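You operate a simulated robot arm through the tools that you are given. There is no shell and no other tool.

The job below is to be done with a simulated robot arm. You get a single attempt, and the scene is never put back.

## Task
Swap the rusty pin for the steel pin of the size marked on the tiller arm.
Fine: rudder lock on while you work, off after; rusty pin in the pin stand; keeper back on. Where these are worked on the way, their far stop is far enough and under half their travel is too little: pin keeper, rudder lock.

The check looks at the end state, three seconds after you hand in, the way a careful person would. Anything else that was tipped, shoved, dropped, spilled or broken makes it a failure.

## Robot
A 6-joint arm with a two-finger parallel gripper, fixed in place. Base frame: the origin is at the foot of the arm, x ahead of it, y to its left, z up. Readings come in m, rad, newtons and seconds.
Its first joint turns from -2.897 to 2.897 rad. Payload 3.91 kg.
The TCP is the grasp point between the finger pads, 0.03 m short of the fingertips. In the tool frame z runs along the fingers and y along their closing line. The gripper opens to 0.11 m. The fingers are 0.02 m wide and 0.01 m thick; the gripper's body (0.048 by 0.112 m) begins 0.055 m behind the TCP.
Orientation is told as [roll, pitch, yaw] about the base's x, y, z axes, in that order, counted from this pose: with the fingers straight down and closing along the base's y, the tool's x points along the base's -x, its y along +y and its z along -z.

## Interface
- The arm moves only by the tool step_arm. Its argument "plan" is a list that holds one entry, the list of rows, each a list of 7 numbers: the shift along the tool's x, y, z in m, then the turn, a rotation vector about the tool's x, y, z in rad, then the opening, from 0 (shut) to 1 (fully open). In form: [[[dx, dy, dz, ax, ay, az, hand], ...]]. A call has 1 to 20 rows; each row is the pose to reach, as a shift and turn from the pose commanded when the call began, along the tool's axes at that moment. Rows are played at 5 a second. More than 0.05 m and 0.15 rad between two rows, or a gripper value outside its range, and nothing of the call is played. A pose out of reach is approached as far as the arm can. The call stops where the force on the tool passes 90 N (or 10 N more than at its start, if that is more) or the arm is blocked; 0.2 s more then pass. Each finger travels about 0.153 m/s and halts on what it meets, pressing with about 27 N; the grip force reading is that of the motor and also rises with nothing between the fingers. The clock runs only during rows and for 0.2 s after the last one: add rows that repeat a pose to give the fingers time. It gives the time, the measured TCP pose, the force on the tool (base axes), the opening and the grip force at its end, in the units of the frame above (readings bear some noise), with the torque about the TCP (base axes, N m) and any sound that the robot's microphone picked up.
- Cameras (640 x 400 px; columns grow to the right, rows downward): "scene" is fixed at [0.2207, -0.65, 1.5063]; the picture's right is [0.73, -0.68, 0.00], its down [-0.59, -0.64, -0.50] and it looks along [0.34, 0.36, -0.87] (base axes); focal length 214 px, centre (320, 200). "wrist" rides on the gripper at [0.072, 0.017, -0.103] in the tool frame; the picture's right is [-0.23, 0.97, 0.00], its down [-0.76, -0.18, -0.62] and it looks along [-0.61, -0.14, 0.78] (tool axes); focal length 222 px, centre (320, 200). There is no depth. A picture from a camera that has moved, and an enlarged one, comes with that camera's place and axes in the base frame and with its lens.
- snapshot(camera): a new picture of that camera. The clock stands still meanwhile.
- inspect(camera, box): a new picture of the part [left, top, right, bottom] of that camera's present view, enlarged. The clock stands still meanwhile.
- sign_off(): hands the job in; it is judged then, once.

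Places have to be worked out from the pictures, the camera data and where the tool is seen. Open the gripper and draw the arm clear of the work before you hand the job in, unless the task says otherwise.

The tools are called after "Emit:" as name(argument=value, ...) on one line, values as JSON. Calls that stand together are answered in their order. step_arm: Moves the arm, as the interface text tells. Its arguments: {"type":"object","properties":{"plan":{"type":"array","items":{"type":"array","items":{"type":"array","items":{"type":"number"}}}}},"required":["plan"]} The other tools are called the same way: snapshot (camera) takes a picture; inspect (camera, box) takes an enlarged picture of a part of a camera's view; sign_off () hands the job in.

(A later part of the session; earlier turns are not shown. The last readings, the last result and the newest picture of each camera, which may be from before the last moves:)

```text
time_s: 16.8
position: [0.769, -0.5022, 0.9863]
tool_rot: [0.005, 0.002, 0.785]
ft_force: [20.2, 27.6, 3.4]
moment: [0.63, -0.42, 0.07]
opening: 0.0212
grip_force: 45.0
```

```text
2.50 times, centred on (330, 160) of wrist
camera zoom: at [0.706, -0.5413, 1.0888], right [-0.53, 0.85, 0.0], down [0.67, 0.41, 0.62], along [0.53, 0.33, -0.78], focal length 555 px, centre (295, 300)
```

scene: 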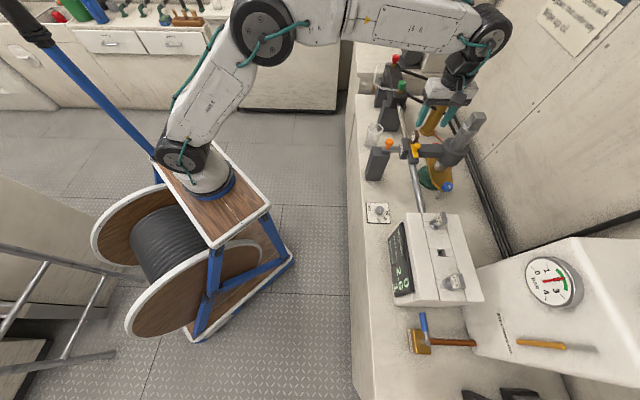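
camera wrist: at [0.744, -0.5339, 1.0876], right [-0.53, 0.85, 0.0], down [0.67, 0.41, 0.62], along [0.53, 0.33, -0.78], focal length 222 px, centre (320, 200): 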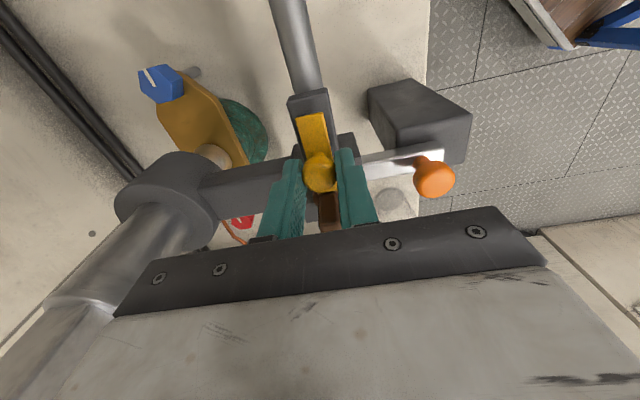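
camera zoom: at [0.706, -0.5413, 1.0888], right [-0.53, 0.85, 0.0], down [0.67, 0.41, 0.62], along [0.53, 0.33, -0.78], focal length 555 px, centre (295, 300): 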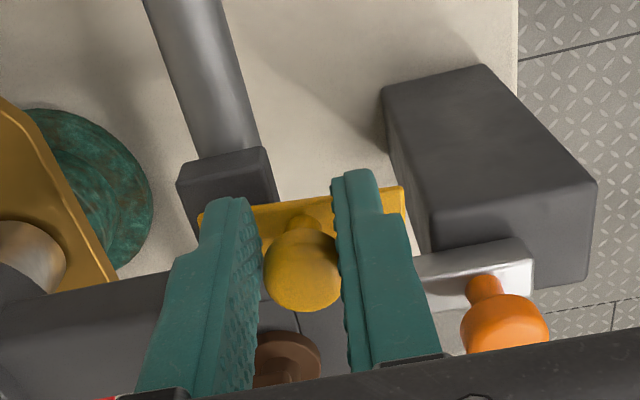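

The plate no longer moves while the fingers slide on the knob, so the keeper is open at its far stop (~85°). I release, rise and shift above the rusty pin at about (0.835,-0.466).

Emit:
step_arm(plan=[[[-0.004, 0, 0, 0, 0, 0, 0.4], [-0.004, 0, -0.005, 0, 0, 0, 0.45], [-0.004, 0, -0.045, 0, 0, 0, 0.45], [-0.004, 0, -0.085, 0, 0, 0, 0.45], [-0.035, -0.01, -0.085, 0, 0, 0, 0.45], [-0.0724, -0.0212, -0.085, 0, 0, 0, 0.45], [-0.0724, -0.0212, -0.085, 0, 0, 0, 0.45]]])

Emit:
snapshot(camera="wrist")

Emit:
inspect(camera="scene", box=[388, 120, 452, 160])

```text
time_s: 18.4
position: [0.8365, -0.4648, 1.0725]
tool_rot: [-0.001, 0.0, 0.787]
ft_force: [-0.5, 0.1, 0.4]
moment: [-0.01, -0.04, 0.05]
opening: 0.0495
grip_force: 0.1
```

```text
taken
camera wrist: at [0.7735, -0.505, 1.1747], right [-0.53, 0.85, 0.0], down [0.66, 0.41, 0.62], along [0.53, 0.33, -0.78], focal length 222 px, centre (320, 200)
```

wrist: 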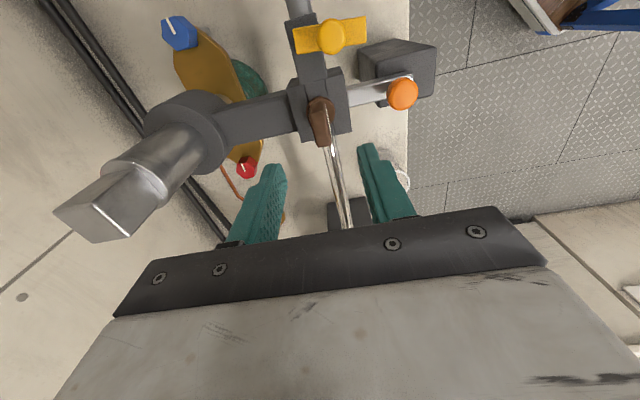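

```text
10.00 times, centred on (420, 140) of scene
camera zoom: at [0.2207, -0.65, 1.5063], right [0.73, -0.68, 0.0], down [-0.59, -0.64, -0.5], along [0.34, 0.36, -0.87], focal length 2145 px, centre (-680, 800)
```

zoom: 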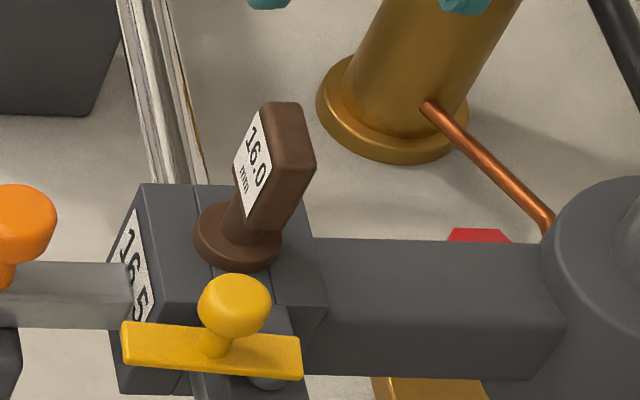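

Keeper stays open. I enlarge the wrist view of the pin to refine its position and check its orientation.

Emit:
inspect(camera="wrist", box=[280, 70, 370, 160])

Emit:
inspect(camera="wrist", box=[280, 0, 420, 90])

```text
4.44 times, centred on (325, 115) of wrist
camera zoom: at [0.7735, -0.505, 1.1747], right [-0.53, 0.85, 0.0], down [0.66, 0.41, 0.62], along [0.53, 0.33, -0.78], focal length 987 px, centre (298, 578)
```

zoom: 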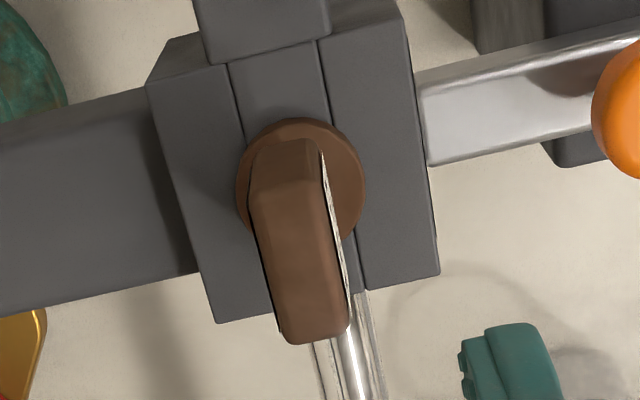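

```text
4.44 times, centred on (350, 45) of wrist
camera zoom: at [0.7735, -0.505, 1.1747], right [-0.53, 0.85, 0.0], down [0.66, 0.41, 0.62], along [0.53, 0.33, -0.78], focal length 987 px, centre (187, 889)
```

zoom: 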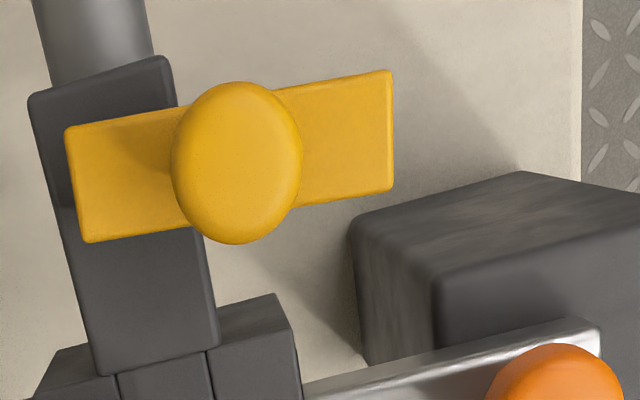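

Pin axis confirmed at ≈(0.835,-0.466), within 2 mm of the TCP. I descend so the pads straddle the handle (tips ≈0.947, above the collar) and close.

Emit:
step_arm(plan=[[[0.0018, 0, 0.04, 0, 0, 0, 0.45], [0.0018, 0, 0.075, 0, 0, 0, 0.45], [0.0018, 0, 0.095, 0, 0, 0, 0.45], [0.0018, 0, 0.095, 0, 0, 0, 0.0], [0.0018, 0, 0.095, 0, 0, 0, 0.0], [0.0018, 0, 0.095, 0, 0, 0, 0.0]]])

Emit:
inspect(camera="scene", box=[388, 120, 452, 160])

Emit:
snapshot(camera="wrist")

```text
time_s: 19.8
position: [0.8348, -0.467, 0.9772]
tool_rot: [-0.003, -0.001, 0.785]
ft_force: [-0.3, 0.2, -0.3]
moment: [0.01, 0.0, 0.0]
opening: 0.0139
grip_force: 27.2
```

```text
10.00 times, centred on (420, 140) of scene
camera zoom: at [0.2207, -0.65, 1.5063], right [0.73, -0.68, 0.0], down [-0.59, -0.64, -0.5], along [0.34, 0.36, -0.87], focal length 2145 px, centre (-680, 800)
```

zoom: 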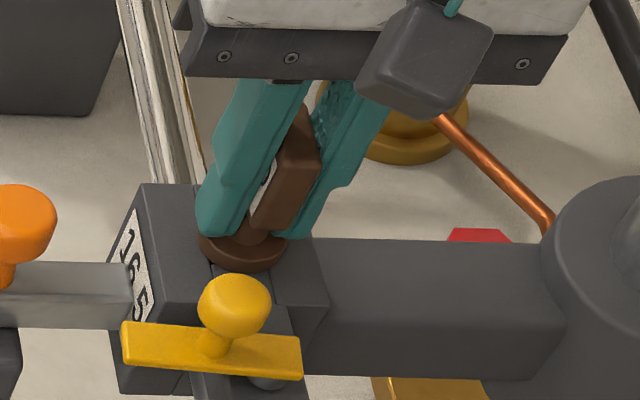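

```text
taken
camera wrist: at [0.7723, -0.5068, 1.0792], right [-0.53, 0.85, 0.0], down [0.66, 0.41, 0.62], along [0.53, 0.33, -0.78], focal length 222 px, centre (320, 200)
```

wrist: 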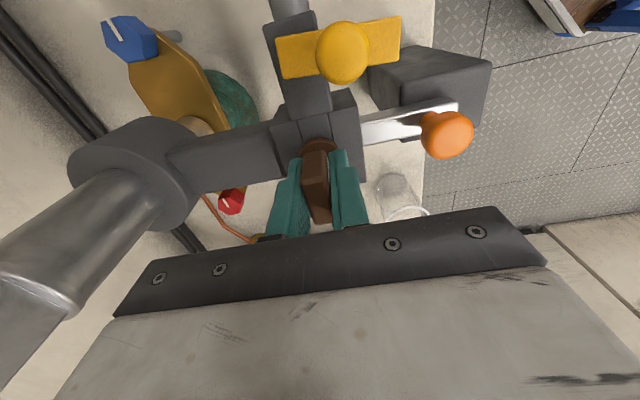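

Handle gripped (13.9 mm) with no side load; seated TCP height is 0.977. I lift straight up slowly.

Emit:
step_arm(plan=[[[0, 0, -0.005, 0, 0, 0, 0], [0, 0, -0.012, 0, 0, 0, 0], [0, 0, -0.02, 0, 0, 0, 0], [0, 0, -0.03, 0, 0, 0, 0], [0, 0, -0.045, 0, 0, 0, 0], [0, 0, -0.06, 0, 0, 0, 0]]])

Emit:
inspect(camera="scene", box=[388, 120, 452, 160])

Emit:
snapshot(camera="wrist")

```text
time_s: 21.2
position: [0.836, -0.4686, 1.0383]
tool_rot: [0.0, -0.001, 0.784]
ft_force: [0.4, 0.8, -1.8]
moment: [0.01, 0.02, -0.01]
opening: 0.014
grip_force: 27.2
```

```text
10.00 times, centred on (420, 140) of scene
camera zoom: at [0.2207, -0.65, 1.5063], right [0.73, -0.68, 0.0], down [-0.59, -0.64, -0.5], along [0.34, 0.36, -0.87], focal length 2145 px, centre (-680, 800)
```

zoom: 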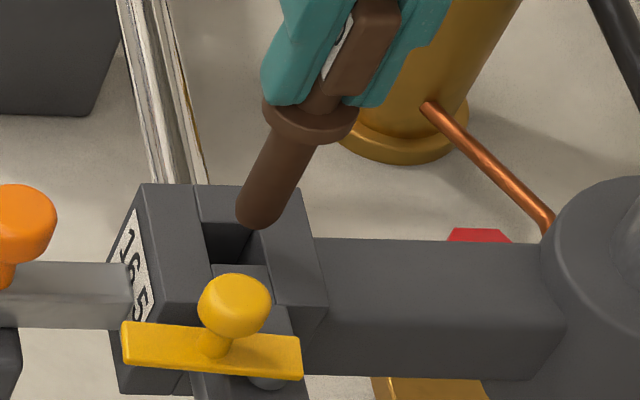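

```text
taken
camera wrist: at [0.772, -0.5074, 1.1393], right [-0.53, 0.85, 0.0], down [0.66, 0.41, 0.62], along [0.53, 0.33, -0.78], focal length 222 px, centre (320, 200)
```

wrist: 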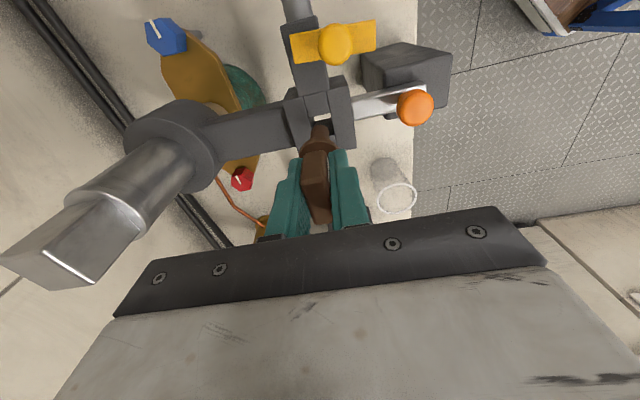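

The pin came free cleanly. I raise it further and carry it along the bench (-e2) to above the empty middle slot of the stand at ≈(0.557,-0.750).

Emit:
step_arm(plan=[[[0, 0, -0.04, 0, 0, 0, 0], [0.0, 0, -0.08, 0, 0, 0, 0], [0.04, 0, -0.09, 0, 0, 0, 0], [0.085, 0, -0.09, 0, 0, 0, 0], [0.13, 0, -0.09, 0, 0, 0, 0], [0.175, 0, -0.09, 0, 0, 0, 0], [0.22, 0, -0.09, 0, 0, 0, 0], [0.265, 0, -0.09, 0, 0, 0, 0], [0.31, 0, -0.09, 0, 0, 0, 0], [0.355, 0, -0.09, 0, 0, 0, 0], [0.396, -0.001, -0.09, 0, 0, 0, 0], [0.396, -0.001, -0.09, 0, 0, 0, 0]]])

Emit:
snapshot(camera="wrist")

Emit:
snapshot(camera="scene")

```text
time_s: 23.8
position: [0.5531, -0.7466, 1.13]
tool_rot: [0.0, -0.001, 0.784]
ft_force: [0.5, -0.3, -1.3]
moment: [0.01, -0.02, -0.03]
opening: 0.0139
grip_force: 26.8
```

```text
taken
camera wrist: at [0.4891, -0.7872, 1.2307], right [-0.53, 0.85, 0.0], down [0.66, 0.41, 0.62], along [0.53, 0.33, -0.78], focal length 222 px, centre (320, 200)
```

wrist: 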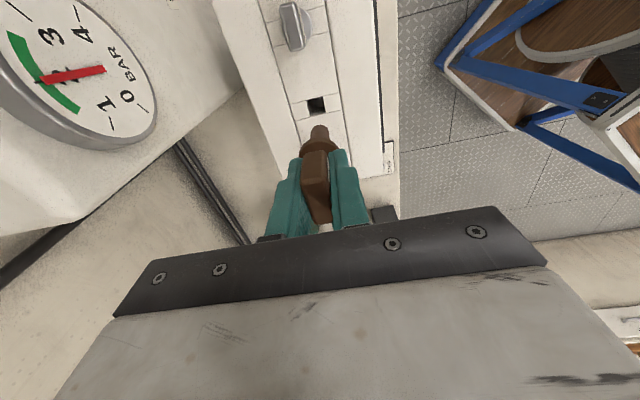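

```text
taken
```

scene: 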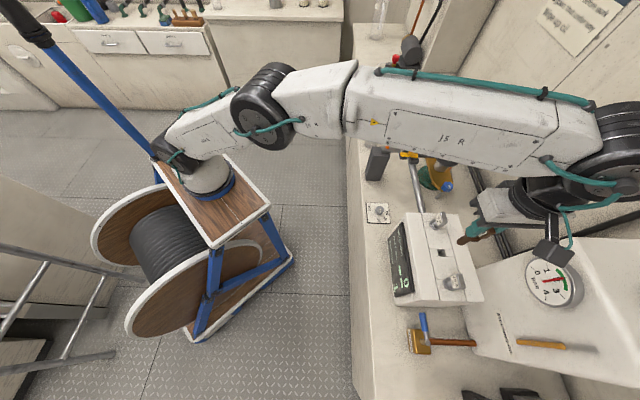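

The held pin is a bit past the hole's position in view; before lowering I inspect the stand and the neighbouring tank/gauge for clearances.

Emit:
inspect(camera="wrist", box=[240, 60, 400, 180])

Emit:
inspect(camera="wrist", box=[0, 0, 320, 250])

Emit:
inspect(camera="scene", box=[400, 190, 600, 315])

```text
3.33 times, centred on (320, 120) of wrist
camera zoom: at [0.4891, -0.7872, 1.2307], right [-0.53, 0.85, 0.0], down [0.66, 0.41, 0.62], along [0.53, 0.33, -0.78], focal length 740 px, centre (320, 467)
```

zoom: 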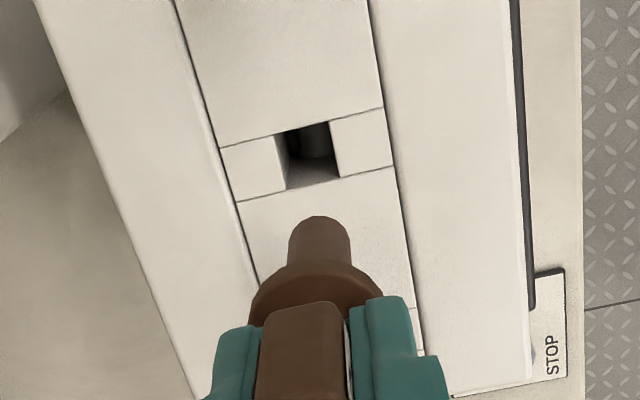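

```text
1.60 times, centred on (160, 125) of wrist
camera zoom: at [0.4891, -0.7872, 1.2307], right [-0.53, 0.85, 0.0], down [0.66, 0.41, 0.62], along [0.53, 0.33, -0.78], focal length 355 px, centre (576, 320)
```

zoom: 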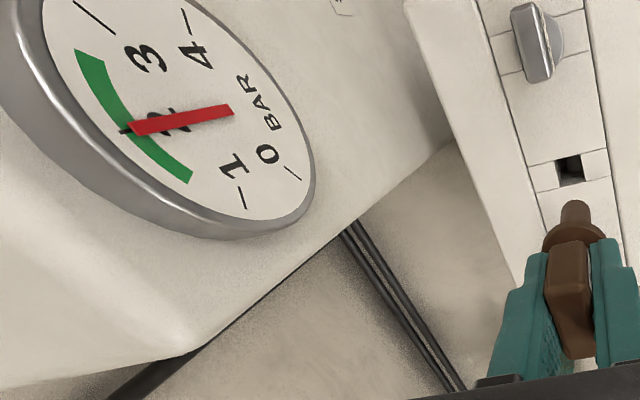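

```text
3.20 times, centred on (500, 252) of scene
camera zoom: at [0.2207, -0.65, 1.5063], right [0.73, -0.68, 0.0], down [-0.59, -0.64, -0.5], along [0.34, 0.36, -0.87], focal length 686 px, centre (-256, 32)
```

zoom: 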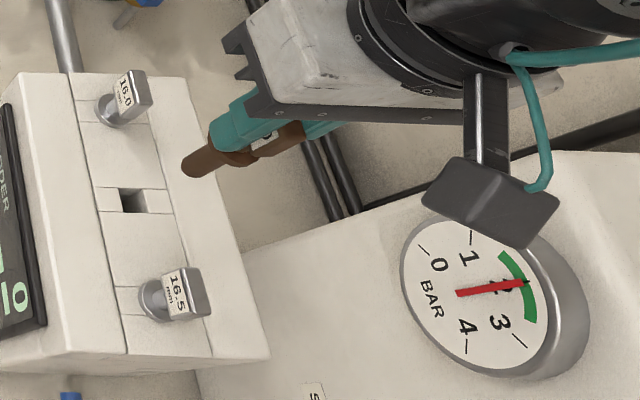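

The hole triangulates to (0.557,-0.749,0.957), so the pin must shift about +4.6 mm in e1; tank front is at e1≈1.06, well clear. I adjust and lower until the pin tip is just above the hole, then look again.

Emit:
step_arm(plan=[[[-0.0011, -0.0046, 0.02, 0, 0, 0, 0], [-0.0011, -0.0046, 0.05, 0, 0, 0, 0], [-0.0011, -0.0046, 0.078, 0, 0, 0, 0], [-0.0011, -0.0046, 0.078, 0, 0, 0, 0]]])

Emit:
inspect(camera="wrist", box=[270, 90, 370, 190])

Emit:
inspect(camera="scene", box=[415, 210, 495, 290])

Emit:
snapshot(camera="scene")

```text
time_s: 24.8
position: [0.5579, -0.7524, 1.05]
tool_rot: [-0.002, -0.002, 0.786]
ft_force: [0.2, -0.3, -1.5]
moment: [0.02, 0.0, -0.04]
opening: 0.0137
grip_force: 26.9
```

```text
4.00 times, centred on (320, 140) of wrist
camera zoom: at [0.495, -0.7914, 1.1523], right [-0.53, 0.85, 0.0], down [0.66, 0.41, 0.62], along [0.53, 0.33, -0.78], focal length 888 px, centre (320, 440)
```

zoom: 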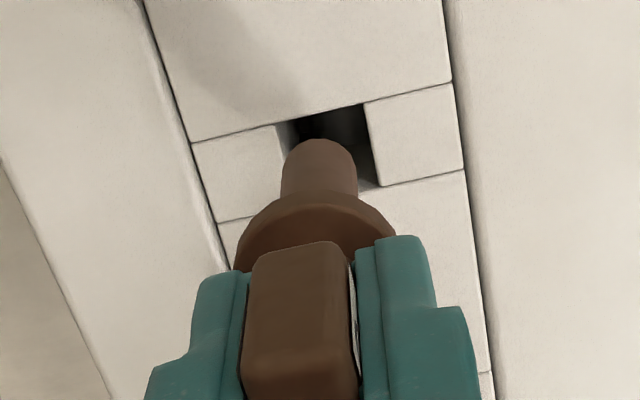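

```text
5.00 times, centred on (455, 250) of scene
camera zoom: at [0.2207, -0.65, 1.5063], right [0.73, -0.68, 0.0], down [-0.59, -0.64, -0.5], along [0.34, 0.36, -0.87], focal length 1072 px, centre (-355, -50)
```

zoom: 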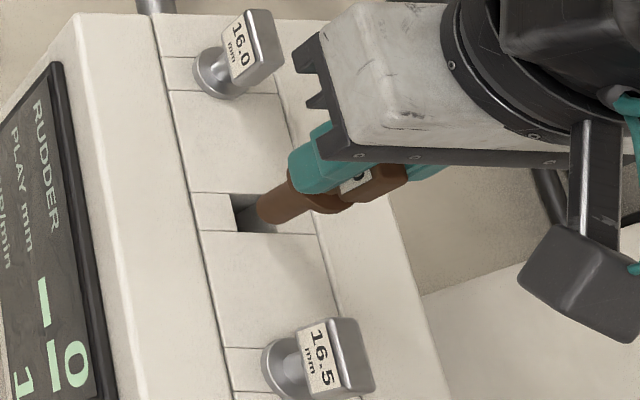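

```text
taken
```

scene: 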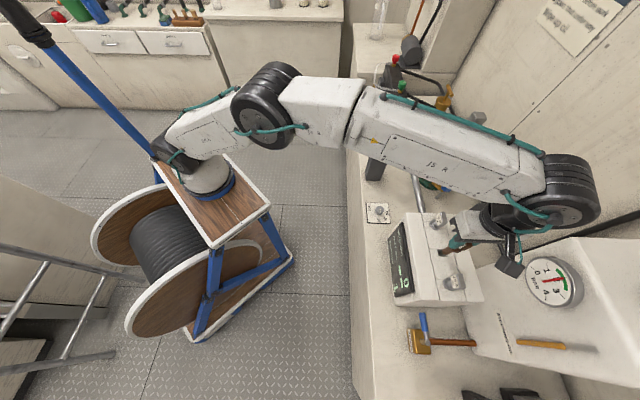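

The hole centre is ~1.6 mm toward -e1 and ~1 mm toward +e2 of the TCP axis. I correct and lower gently until the tip should be just entering.

Emit:
step_arm(plan=[[[-0.001, 0.0016, 0.003, 0, 0, 0, 0], [-0.001, 0.0016, 0.007, 0, 0, 0, 0], [-0.001, 0.0016, 0.011, 0, 0, 0, 0], [-0.001, 0.0016, 0.014, 0, 0, 0, 0]]])

Emit:
inspect(camera="wrist", box=[270, 90, 370, 190])

Emit:
inspect(camera="scene", box=[430, 235, 470, 265])

```text
time_s: 25.8
position: [0.5591, -0.7496, 1.0357]
tool_rot: [0.001, 0.001, 0.785]
ft_force: [0.3, 0.3, -0.6]
moment: [-0.01, -0.01, 0.0]
opening: 0.0142
grip_force: 27.4
```

```text
4.00 times, centred on (320, 140) of wrist
camera zoom: at [0.4956, -0.7891, 1.1373], right [-0.53, 0.85, 0.0], down [0.66, 0.41, 0.62], along [0.53, 0.33, -0.78], focal length 888 px, centre (320, 440)
```

zoom: 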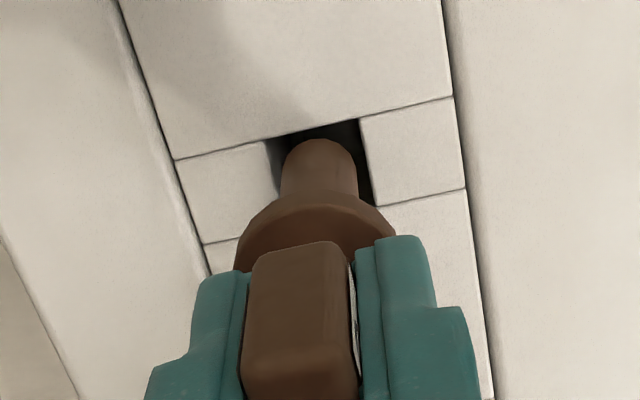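

```text
13.33 times, centred on (450, 250) of scene
camera zoom: at [0.2207, -0.65, 1.5063], right [0.73, -0.68, 0.0], down [-0.59, -0.64, -0.5], along [0.34, 0.36, -0.87], focal length 2860 px, centre (-1413, -467)
```

zoom: 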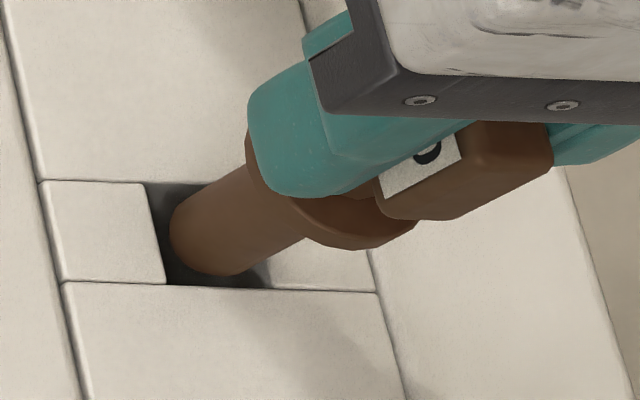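

The tip looks well centred over the ~20 mm slot with no contact force. I continue lowering toward the seat.

Emit:
step_arm(plan=[[[0, 0, 0.006, 0, 0, 0, 0], [0, 0, 0.012, 0, 0, 0, 0], [0, 0, 0.018, 0, 0, 0, 0], [0, 0, 0.024, 0, 0, 0, 0], [0, 0, 0.028, 0, 0, 0, 0]]])

Emit:
inspect(camera="wrist", box=[270, 90, 370, 190])

Emit:
inspect(camera="scene", box=[430, 235, 470, 265])

```text
time_s: 27.0
position: [0.5591, -0.7485, 1.0083]
tool_rot: [-0.001, 0.0, 0.786]
ft_force: [0.0, 0.2, -1.7]
moment: [-0.02, -0.01, 0.0]
opening: 0.0139
grip_force: 27.0
```

```text
4.00 times, centred on (320, 140) of wrist
camera zoom: at [0.4955, -0.7889, 1.1089], right [-0.53, 0.85, 0.0], down [0.66, 0.41, 0.62], along [0.53, 0.33, -0.78], focal length 888 px, centre (320, 440)
```

zoom: 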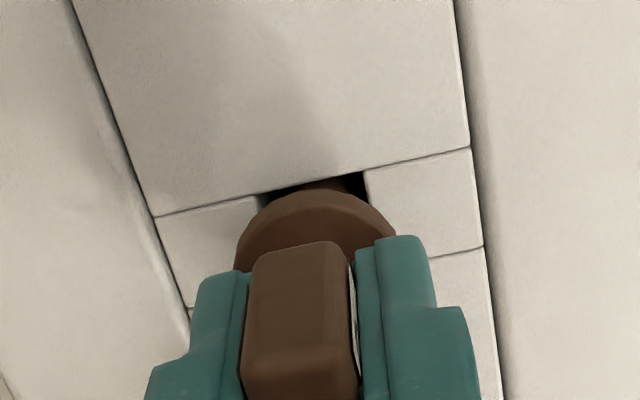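

```text
13.33 times, centred on (450, 250) of scene
camera zoom: at [0.2207, -0.65, 1.5063], right [0.73, -0.68, 0.0], down [-0.59, -0.64, -0.5], along [0.34, 0.36, -0.87], focal length 2860 px, centre (-1413, -467)
```

zoom: 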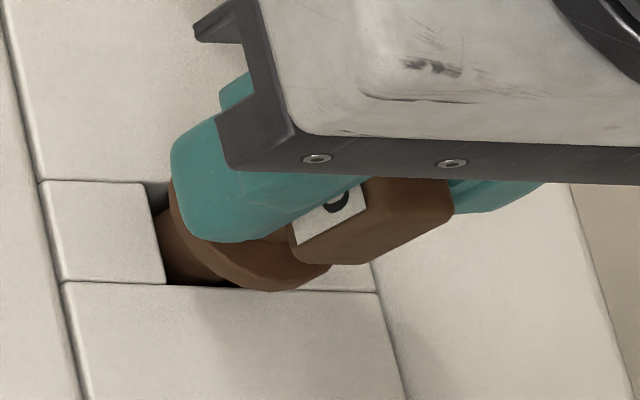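

The shaft is going in freely; collar still roughly 1 cm up. I keep lowering in small steps until contact.

Emit:
step_arm(plan=[[[0, 0, 0.002, 0, 0, 0, 0], [0, 0, 0.004, 0, 0, 0, 0], [0, 0, 0.006, 0, 0, 0, 0], [0, 0, 0.008, 0, 0, 0, 0]]])

Emit:
inspect(camera="scene", box=[430, 235, 470, 265])

Emit:
inspect(camera="wrist", box=[270, 90, 370, 190])

```text
time_s: 28.0
position: [0.5584, -0.7498, 0.999]
tool_rot: [-0.002, -0.001, 0.785]
ft_force: [-0.1, 0.3, -2.1]
moment: [-0.06, 0.01, -0.01]
opening: 0.0141
grip_force: 27.1
```

```text
13.33 times, centred on (450, 250) of scene
camera zoom: at [0.2207, -0.65, 1.5063], right [0.73, -0.68, 0.0], down [-0.59, -0.64, -0.5], along [0.34, 0.36, -0.87], focal length 2860 px, centre (-1413, -467)
```

zoom: 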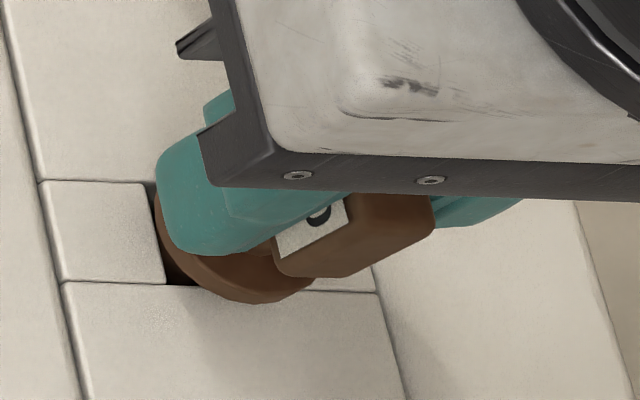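

```text
4.00 times, centred on (320, 140) of wrist
camera zoom: at [0.4952, -0.7895, 1.1024], right [-0.53, 0.85, 0.0], down [0.66, 0.41, 0.62], along [0.53, 0.33, -0.78], focal length 888 px, centre (320, 440)
```

zoom: 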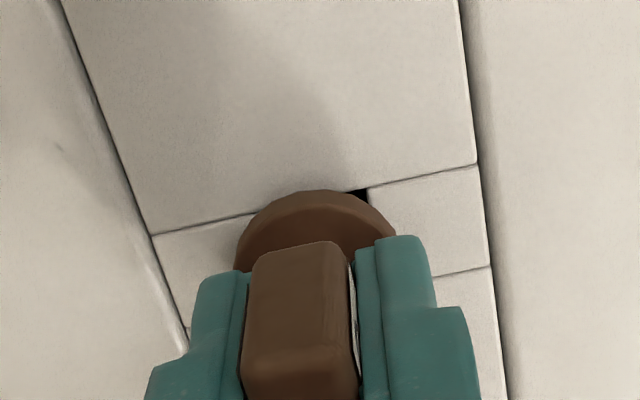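

Still no contact (only pin weight). I keep going down in 2 mm steps.

Emit:
step_arm(plan=[[[0, 0, 0.002, 0, 0, 0, 0], [0, 0, 0.004, 0, 0, 0, 0], [0, 0, 0.005, 0, 0, 0, 0]]])

Emit:
inspect(camera="scene", box=[430, 235, 470, 265])

```text
time_s: 28.8
position: [0.5597, -0.7492, 0.995]
tool_rot: [-0.002, -0.001, 0.785]
ft_force: [0.2, -0.1, -1.1]
moment: [0.0, 0.0, -0.02]
opening: 0.014
grip_force: 26.6
```

```text
13.33 times, centred on (450, 250) of scene
camera zoom: at [0.2207, -0.65, 1.5063], right [0.73, -0.68, 0.0], down [-0.59, -0.64, -0.5], along [0.34, 0.36, -0.87], focal length 2860 px, centre (-1413, -467)
```

zoom: 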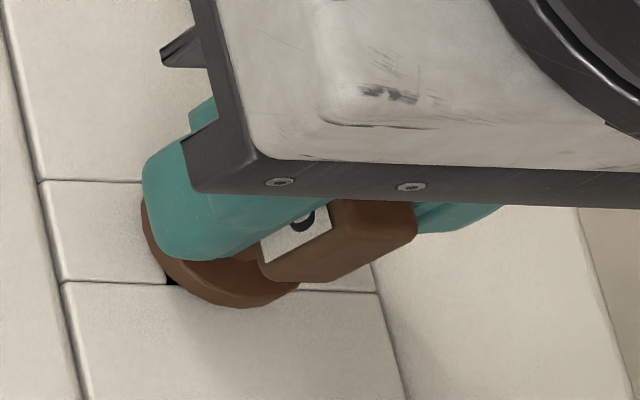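

Almost seated; a few more millimetres down.

Emit:
step_arm(plan=[[[0, 0, 0.0015, 0, 0, 0, 0], [0, 0, 0.003, 0, 0, 0, 0], [0, 0, 0.0045, 0, 0, 0, 0]]])

Emit:
inspect(camera="scene", box=[430, 235, 470, 265])

```text
time_s: 29.6
position: [0.5585, -0.7506, 0.993]
tool_rot: [-0.002, 0.001, 0.785]
ft_force: [-0.6, 0.1, 4.3]
moment: [0.07, 0.06, -0.02]
opening: 0.0141
grip_force: 26.6
```

```text
13.33 times, centred on (450, 250) of scene
camera zoom: at [0.2207, -0.65, 1.5063], right [0.73, -0.68, 0.0], down [-0.59, -0.64, -0.5], along [0.34, 0.36, -0.87], focal length 2860 px, centre (-1413, -467)
```

zoom: 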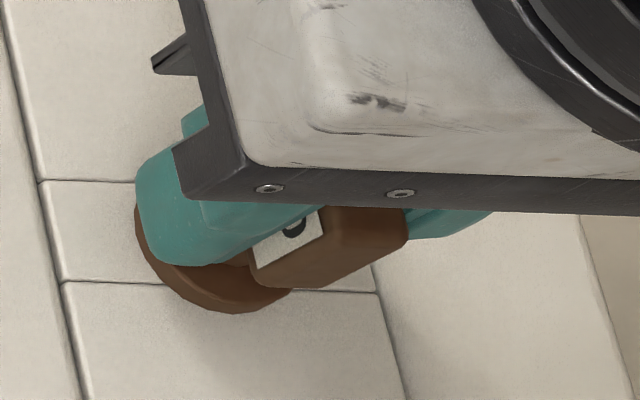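

Contact felt (~6 N), the rusty pin is seated in the stand. I open, rise clear, and move over toward the 16.5 pin for a look.

Emit:
step_arm(plan=[[[0, 0, -0.002, 0, 0, 0, 0.2], [0, 0, -0.002, 0, 0, 0, 0.4], [0, 0, -0.002, 0, 0, 0, 0.45], [0, 0, -0.04, 0, 0, 0, 0.45], [0, 0, -0.085, 0, 0, 0, 0.45], [0.038, 0, -0.1, 0, 0, 0, 0.45], [0.0765, 0, -0.1, 0, 0, 0, 0.45], [0.0765, 0, -0.1, 0, 0, 0, 0.45]]])

Emit:
snapshot(camera="wrist")

Emit:
inspect(camera="scene", box=[415, 210, 495, 300])

Emit:
snapshot(camera="scene")

```text
time_s: 31.4
position: [0.5051, -0.8032, 1.0911]
tool_rot: [0.0, 0.0, 0.788]
ft_force: [0.8, 0.0, 0.2]
moment: [-0.01, 0.0, 0.01]
opening: 0.0497
grip_force: 0.1
```

```text
taken
camera wrist: at [0.4406, -0.842, 1.1932], right [-0.53, 0.85, 0.0], down [0.66, 0.41, 0.62], along [0.53, 0.33, -0.78], focal length 222 px, centre (320, 200)
```

wrist: 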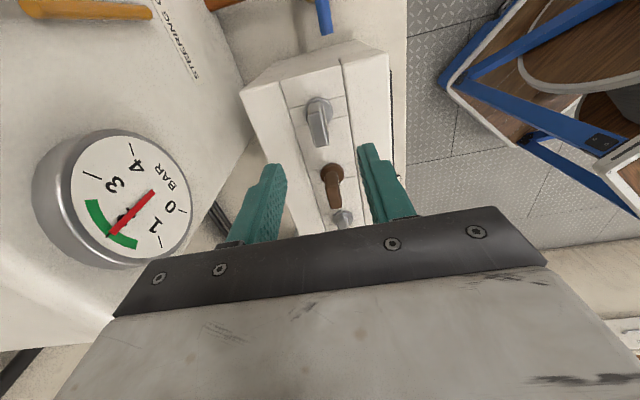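

```text
4.44 times, centred on (455, 255) of scene
camera zoom: at [0.2207, -0.65, 1.5063], right [0.73, -0.68, 0.0], down [-0.59, -0.64, -0.5], along [0.34, 0.36, -0.87], focal length 953 px, centre (-280, -44)
```

zoom: 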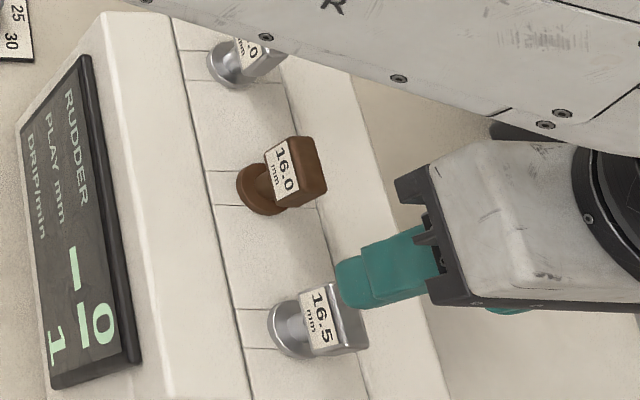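

```text
taken
```

scene: 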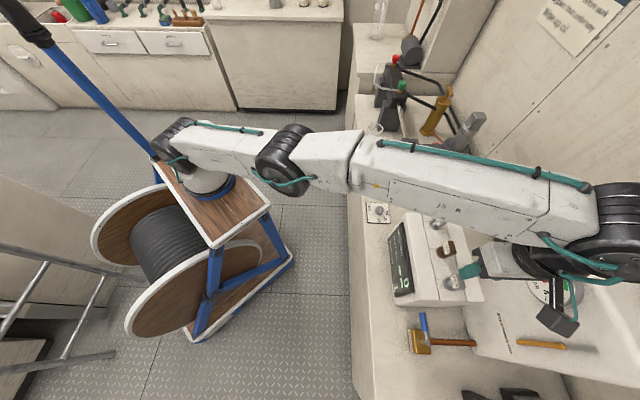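

Rusty pin sits upright in the middle slot. I zoom on the 16.5 steel pin for fine positioning.

Emit:
inspect(camera="wrist", box=[280, 80, 370, 220])

Emit:
inspect(camera="scene", box=[435, 262, 475, 302])

```text
2.86 times, centred on (325, 150) of wrist
camera zoom: at [0.4406, -0.842, 1.1932], right [-0.53, 0.85, 0.0], down [0.66, 0.41, 0.62], along [0.53, 0.33, -0.78], focal length 635 px, centre (306, 343)
```

zoom: 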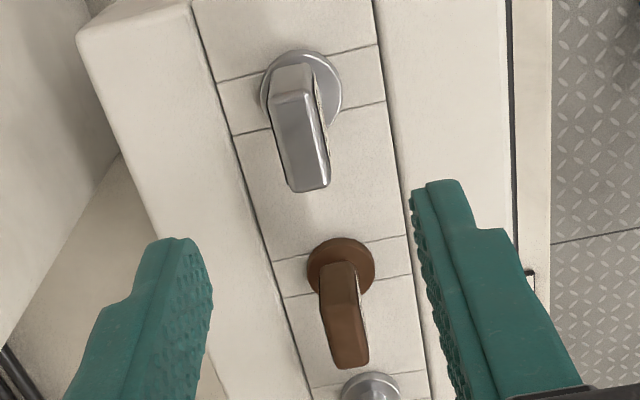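

```text
10.00 times, centred on (455, 282) of scene
camera zoom: at [0.2207, -0.65, 1.5063], right [0.73, -0.68, 0.0], down [-0.59, -0.64, -0.5], along [0.34, 0.36, -0.87], focal length 2145 px, centre (-1030, -620)
```

zoom: 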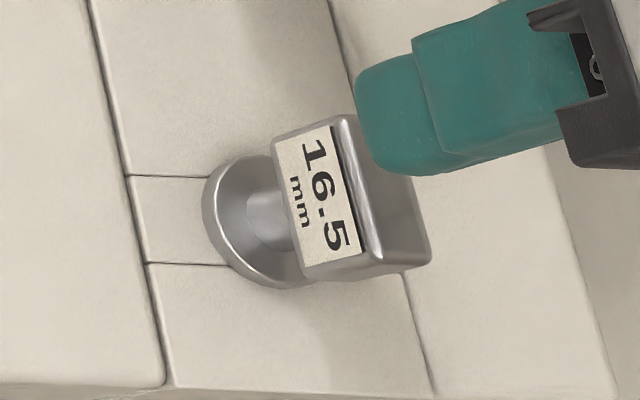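

The 16.5 pin is within ~1 mm of the TCP axis. I descend with small correction to the same handle height (TCP ≈0.992) and grip.

Emit:
step_arm(plan=[[[-0.0008, -0.0012, 0.035, 0, 0, 0, 0.45], [-0.0008, -0.0012, 0.07, 0, 0, 0, 0.45], [-0.0008, -0.0012, 0.09, 0, 0, 0, 0.45], [-0.0008, -0.0012, 0.0985, 0, 0, 0, 0.45], [-0.0008, -0.0012, 0.0985, 0, 0, 0, 0.0], [-0.0008, -0.0012, 0.0985, 0, 0, 0, 0.0], [-0.0008, -0.0012, 0.0985, 0, 0, 0, 0.0]]])

Emit:
snapshot(camera="wrist")

Emit:
inspect(camera="scene", box=[425, 242, 505, 312])

```text
time_s: 33.0
position: [0.5075, -0.803, 0.9938]
tool_rot: [0.0, 0.001, 0.785]
ft_force: [-0.2, -0.3, -1.0]
moment: [-0.02, -0.03, 0.04]
opening: 0.0139
grip_force: 26.2
```

```text
taken
camera wrist: at [0.4435, -0.8423, 1.095], right [-0.53, 0.85, 0.0], down [0.66, 0.41, 0.62], along [0.53, 0.33, -0.78], focal length 222 px, centre (320, 200)
```

wrist: 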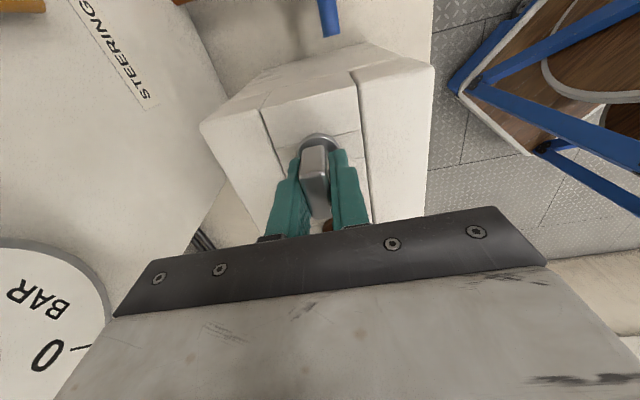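

```text
5.71 times, centred on (465, 277) of scene
camera zoom: at [0.2207, -0.65, 1.5063], right [0.73, -0.68, 0.0], down [-0.59, -0.64, -0.5], along [0.34, 0.36, -0.87], focal length 1226 px, centre (-509, -240)
```

zoom: 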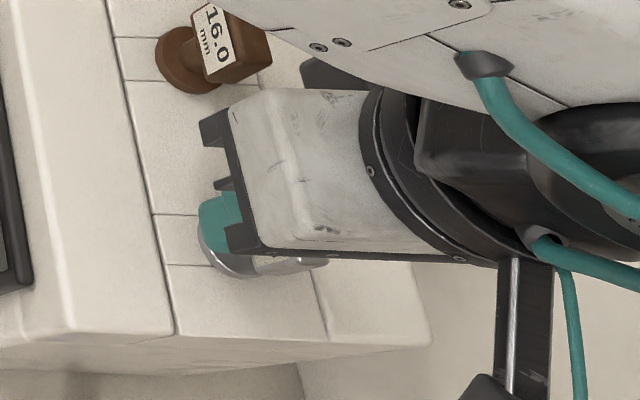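

Steel pin gripped (13.9 mm). I lift it straight up slowly, then check it.

Emit:
step_arm(plan=[[[0, 0, -0.005, 0, 0, 0, 0], [0, 0, -0.015, 0, 0, 0, 0], [0, 0, -0.03, 0, 0, 0, 0], [0, 0, -0.05, 0, 0, 0, 0], [0, 0, -0.08, 0, 0, 0, 0], [0, 0, -0.11, 0, 0, 0, 0], [0, 0, -0.136, 0, 0, 0, 0], [0, 0, -0.136, 0, 0, 0, 0]]])

Emit:
snapshot(camera="wrist")

Emit:
snapshot(camera="scene")

```text
time_s: 34.8
position: [0.5023, -0.7925, 1.1191]
tool_rot: [-0.001, 0.001, 0.786]
ft_force: [0.0, -1.0, -1.5]
moment: [0.01, 0.03, -0.01]
opening: 0.014
grip_force: 27.1
out of reach, approached as far as the arm can: row 6, 7, 8
```

```text
taken
camera wrist: at [0.4387, -0.8317, 1.2211], right [-0.53, 0.85, 0.0], down [0.66, 0.41, 0.62], along [0.53, 0.33, -0.78], focal length 222 px, centre (320, 200)
```

wrist: 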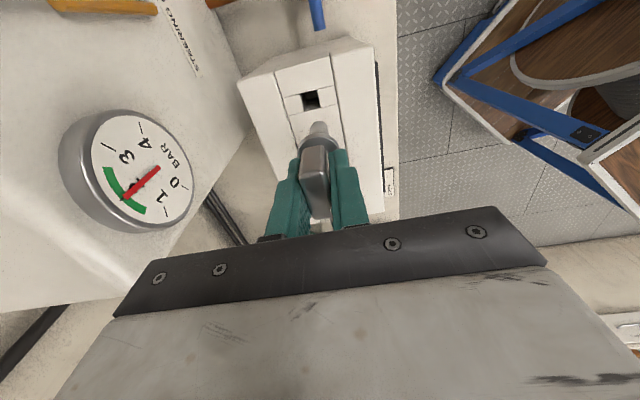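

```text
taken
```

scene: 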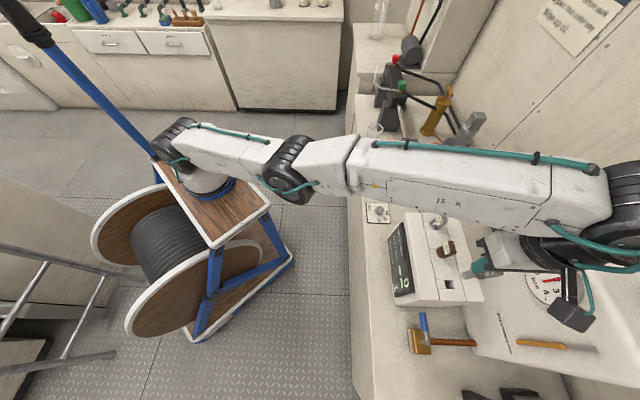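

The lift's end was a bit out of reach, but the pin is free at z≈1.119. I carry it back along +e2 to above the tiller hole at a safe height.

Emit:
step_arm(plan=[[[-0.03, 0, 0.008, 0, 0, 0, 0], [-0.07, 0, 0.01, 0, 0, 0, 0], [-0.115, 0, 0.01, 0, 0, 0, 0], [-0.16, 0, 0.01, 0, 0, 0, 0], [-0.205, 0, 0.01, 0, 0, 0, 0], [-0.25, 0, 0.01, 0, 0, 0, 0], [-0.295, 0, 0.01, 0, 0, 0, 0], [-0.34, 0, 0.01, 0, 0, 0, 0], [-0.385, 0, 0.01, 0, 0, 0, 0], [-0.43, 0, 0.01, 0, 0, 0, 0], [-0.468, 0, 0.01, 0, 0, 0, 0], [-0.468, 0, 0.01, 0, 0, 0, 0]]])

Emit:
snapshot(camera="wrist")

Emit:
snapshot(camera="scene")

```text
time_s: 37.4
position: [0.8352, -0.4595, 1.1109]
tool_rot: [-0.002, 0.001, 0.786]
ft_force: [0.7, 1.0, -1.7]
moment: [-0.01, 0.03, -0.03]
opening: 0.014
grip_force: 26.9
```

```text
taken
camera wrist: at [0.7706, -0.4985, 1.2115], right [-0.53, 0.85, 0.0], down [0.66, 0.41, 0.62], along [0.53, 0.33, -0.78], focal length 222 px, centre (320, 200)
```

wrist: 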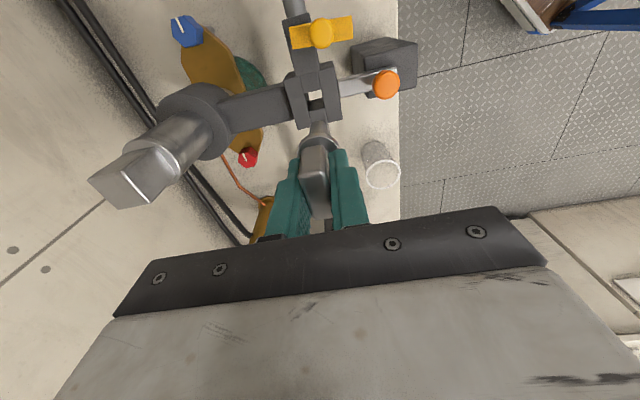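

```text
taken
```

scene: 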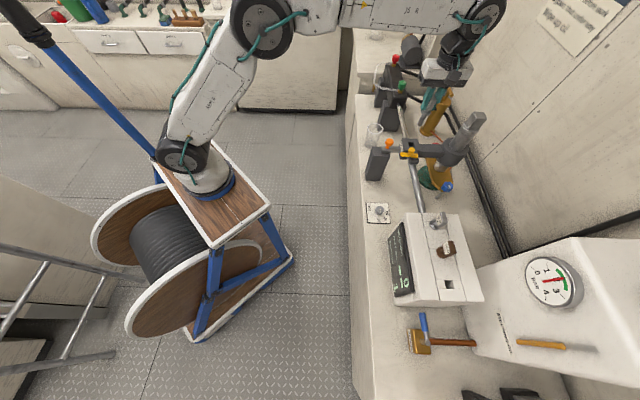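

Now above the tiller; TCP is ~5 mm off in both e1 and e2 from the rusty pin's former axis. I zoom on the hole before correcting.

Emit:
inspect(camera="wrist", box=[275, 60, 365, 160])

Emit:
inspect(camera="scene", box=[392, 130, 432, 170])

```text
4.00 times, centred on (320, 110) of wrist
camera zoom: at [0.7706, -0.4985, 1.2115], right [-0.53, 0.85, 0.0], down [0.66, 0.41, 0.62], along [0.53, 0.33, -0.78], focal length 888 px, centre (320, 560)
```

zoom: 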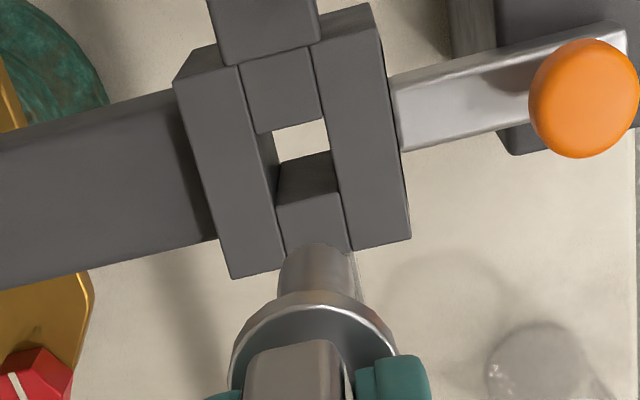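

```text
10.00 times, centred on (412, 150) of scene
camera zoom: at [0.2207, -0.65, 1.5063], right [0.73, -0.68, 0.0], down [-0.59, -0.64, -0.5], along [0.34, 0.36, -0.87], focal length 2145 px, centre (-600, 700)
```

zoom: 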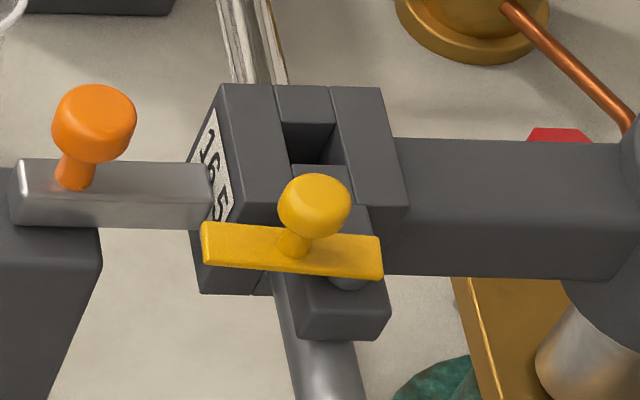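

The tiller hole is a ~20 mm square whose centre is 5.6 mm toward +e1 and 1.5 mm toward -e2 of the TCP axis. I correct and lower to just above the hole for a second look.

Emit:
step_arm(plan=[[[0.0015, -0.0056, 0.02, 0, 0, 0, 0], [0.0015, -0.0056, 0.05, 0, 0, 0, 0], [0.0015, -0.0056, 0.077, 0, 0, 0, 0], [0.0015, -0.0056, 0.077, 0, 0, 0, 0]]])

Emit:
inspect(camera="wrist", box=[270, 80, 370, 180])

Emit:
inspect(camera="scene", box=[392, 125, 432, 165])

```text
time_s: 38.4
position: [0.8363, -0.4653, 1.0299]
tool_rot: [-0.001, 0.001, 0.786]
ft_force: [-0.2, 0.0, -0.9]
moment: [-0.02, -0.01, 0.0]
opening: 0.0137
grip_force: 27.0
```

```text
4.00 times, centred on (320, 130) of wrist
camera zoom: at [0.7729, -0.5055, 1.1324], right [-0.53, 0.85, 0.0], down [0.66, 0.41, 0.62], along [0.53, 0.33, -0.78], focal length 888 px, centre (320, 480)
```

zoom: 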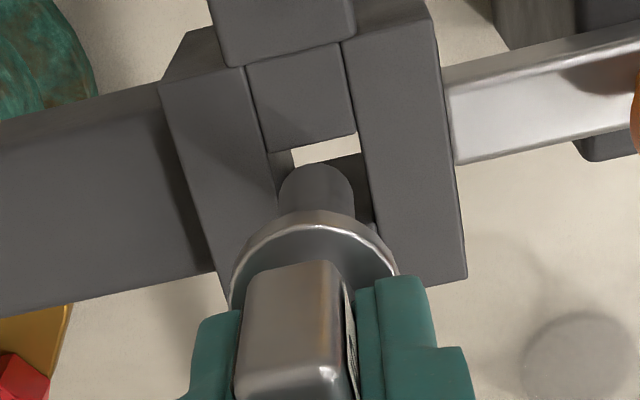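

```text
10.00 times, centred on (412, 145) of scene
camera zoom: at [0.2207, -0.65, 1.5063], right [0.73, -0.68, 0.0], down [-0.59, -0.64, -0.5], along [0.34, 0.36, -0.87], focal length 2145 px, centre (-600, 750)
```

zoom: 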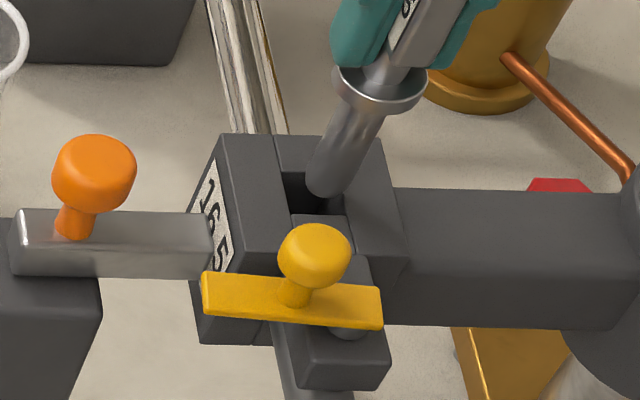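

Hole is centred in e1 and about 1 mm off in e2; pin tip is ~1 cm above it. I nudge and lower into the hole gently.

Emit:
step_arm(plan=[[[-0.0008, 0, 0.005, 0, 0, 0, 0], [-0.0008, 0, 0.01, 0, 0, 0, 0], [-0.0008, 0, 0.014, 0, 0, 0, 0], [-0.0008, 0, 0.018, 0, 0, 0, 0], [-0.0008, 0, 0.022, 0, 0, 0, 0]]])

Emit:
inspect(camera="wrist", box=[270, 80, 370, 180])

Emit:
inspect(camera="scene", box=[392, 125, 432, 165])

```text
time_s: 39.6
position: [0.8371, -0.4649, 1.0098]
tool_rot: [-0.001, 0.001, 0.785]
ft_force: [-0.4, 0.6, -1.0]
moment: [0.01, 0.03, 0.02]
opening: 0.0139
grip_force: 27.5
```

```text
4.00 times, centred on (320, 130) of wrist
camera zoom: at [0.7733, -0.5049, 1.1112], right [-0.53, 0.85, 0.0], down [0.66, 0.41, 0.62], along [0.53, 0.33, -0.78], focal length 888 px, centre (320, 480)
```

zoom: 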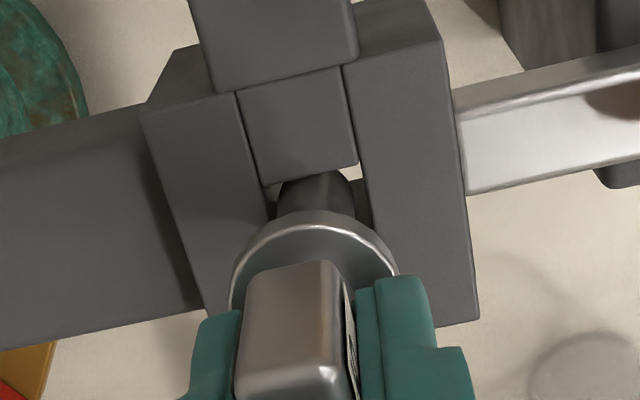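

```text
10.00 times, centred on (412, 145) of scene
camera zoom: at [0.2207, -0.65, 1.5063], right [0.73, -0.68, 0.0], down [-0.59, -0.64, -0.5], along [0.34, 0.36, -0.87], focal length 2145 px, centre (-600, 750)
```

zoom: 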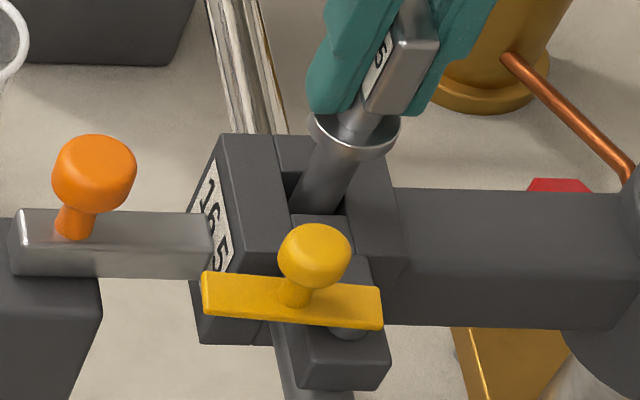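

The tip is inside the hole with no side load. I continue lowering in small steps until the collar seats.

Emit:
step_arm(plan=[[[0, 0, 0.005, 0, 0, 0, 0], [0, 0, 0.01, 0, 0, 0, 0], [0, 0, 0.015, 0, 0, 0, 0], [0, 0, 0.02, 0, 0, 0, 0], [0, 0, 0.025, 0, 0, 0, 0]]])

Emit:
inspect(camera="wrist", box=[270, 80, 370, 180])

Emit:
inspect(camera="scene", box=[392, 125, 432, 165])

```text
time_s: 40.8
position: [0.8368, -0.4647, 0.9843]
tool_rot: [0.0, 0.0, 0.784]
ft_force: [-0.6, -0.4, 0.1]
moment: [-0.04, -0.03, -0.01]
opening: 0.0137
grip_force: 27.1
```

```text
4.00 times, centred on (320, 130) of wrist
camera zoom: at [0.7735, -0.5046, 1.0862], right [-0.53, 0.85, 0.0], down [0.66, 0.41, 0.62], along [0.53, 0.33, -0.78], focal length 888 px, centre (320, 480)
```

zoom: 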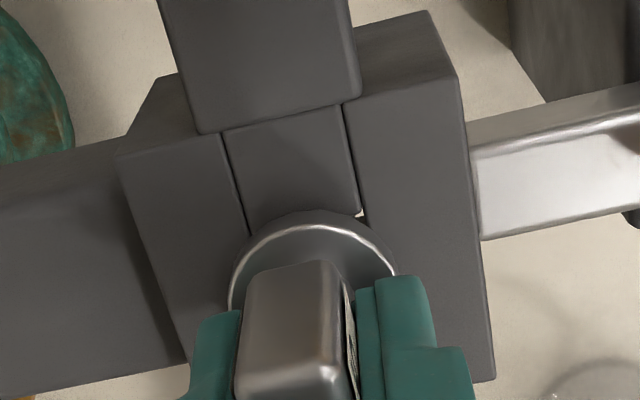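

```text
10.00 times, centred on (412, 145) of scene
camera zoom: at [0.2207, -0.65, 1.5063], right [0.73, -0.68, 0.0], down [-0.59, -0.64, -0.5], along [0.34, 0.36, -0.87], focal length 2145 px, centre (-600, 750)
```

zoom: 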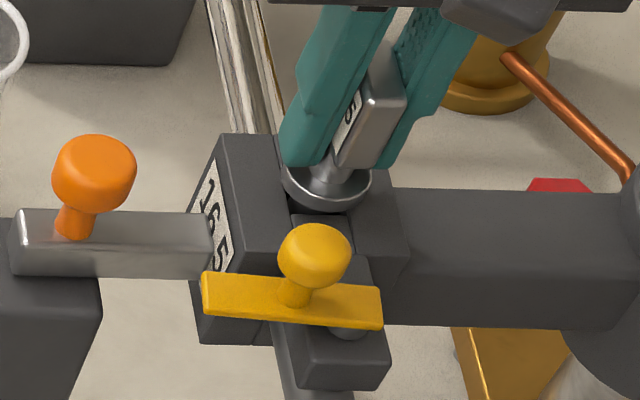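

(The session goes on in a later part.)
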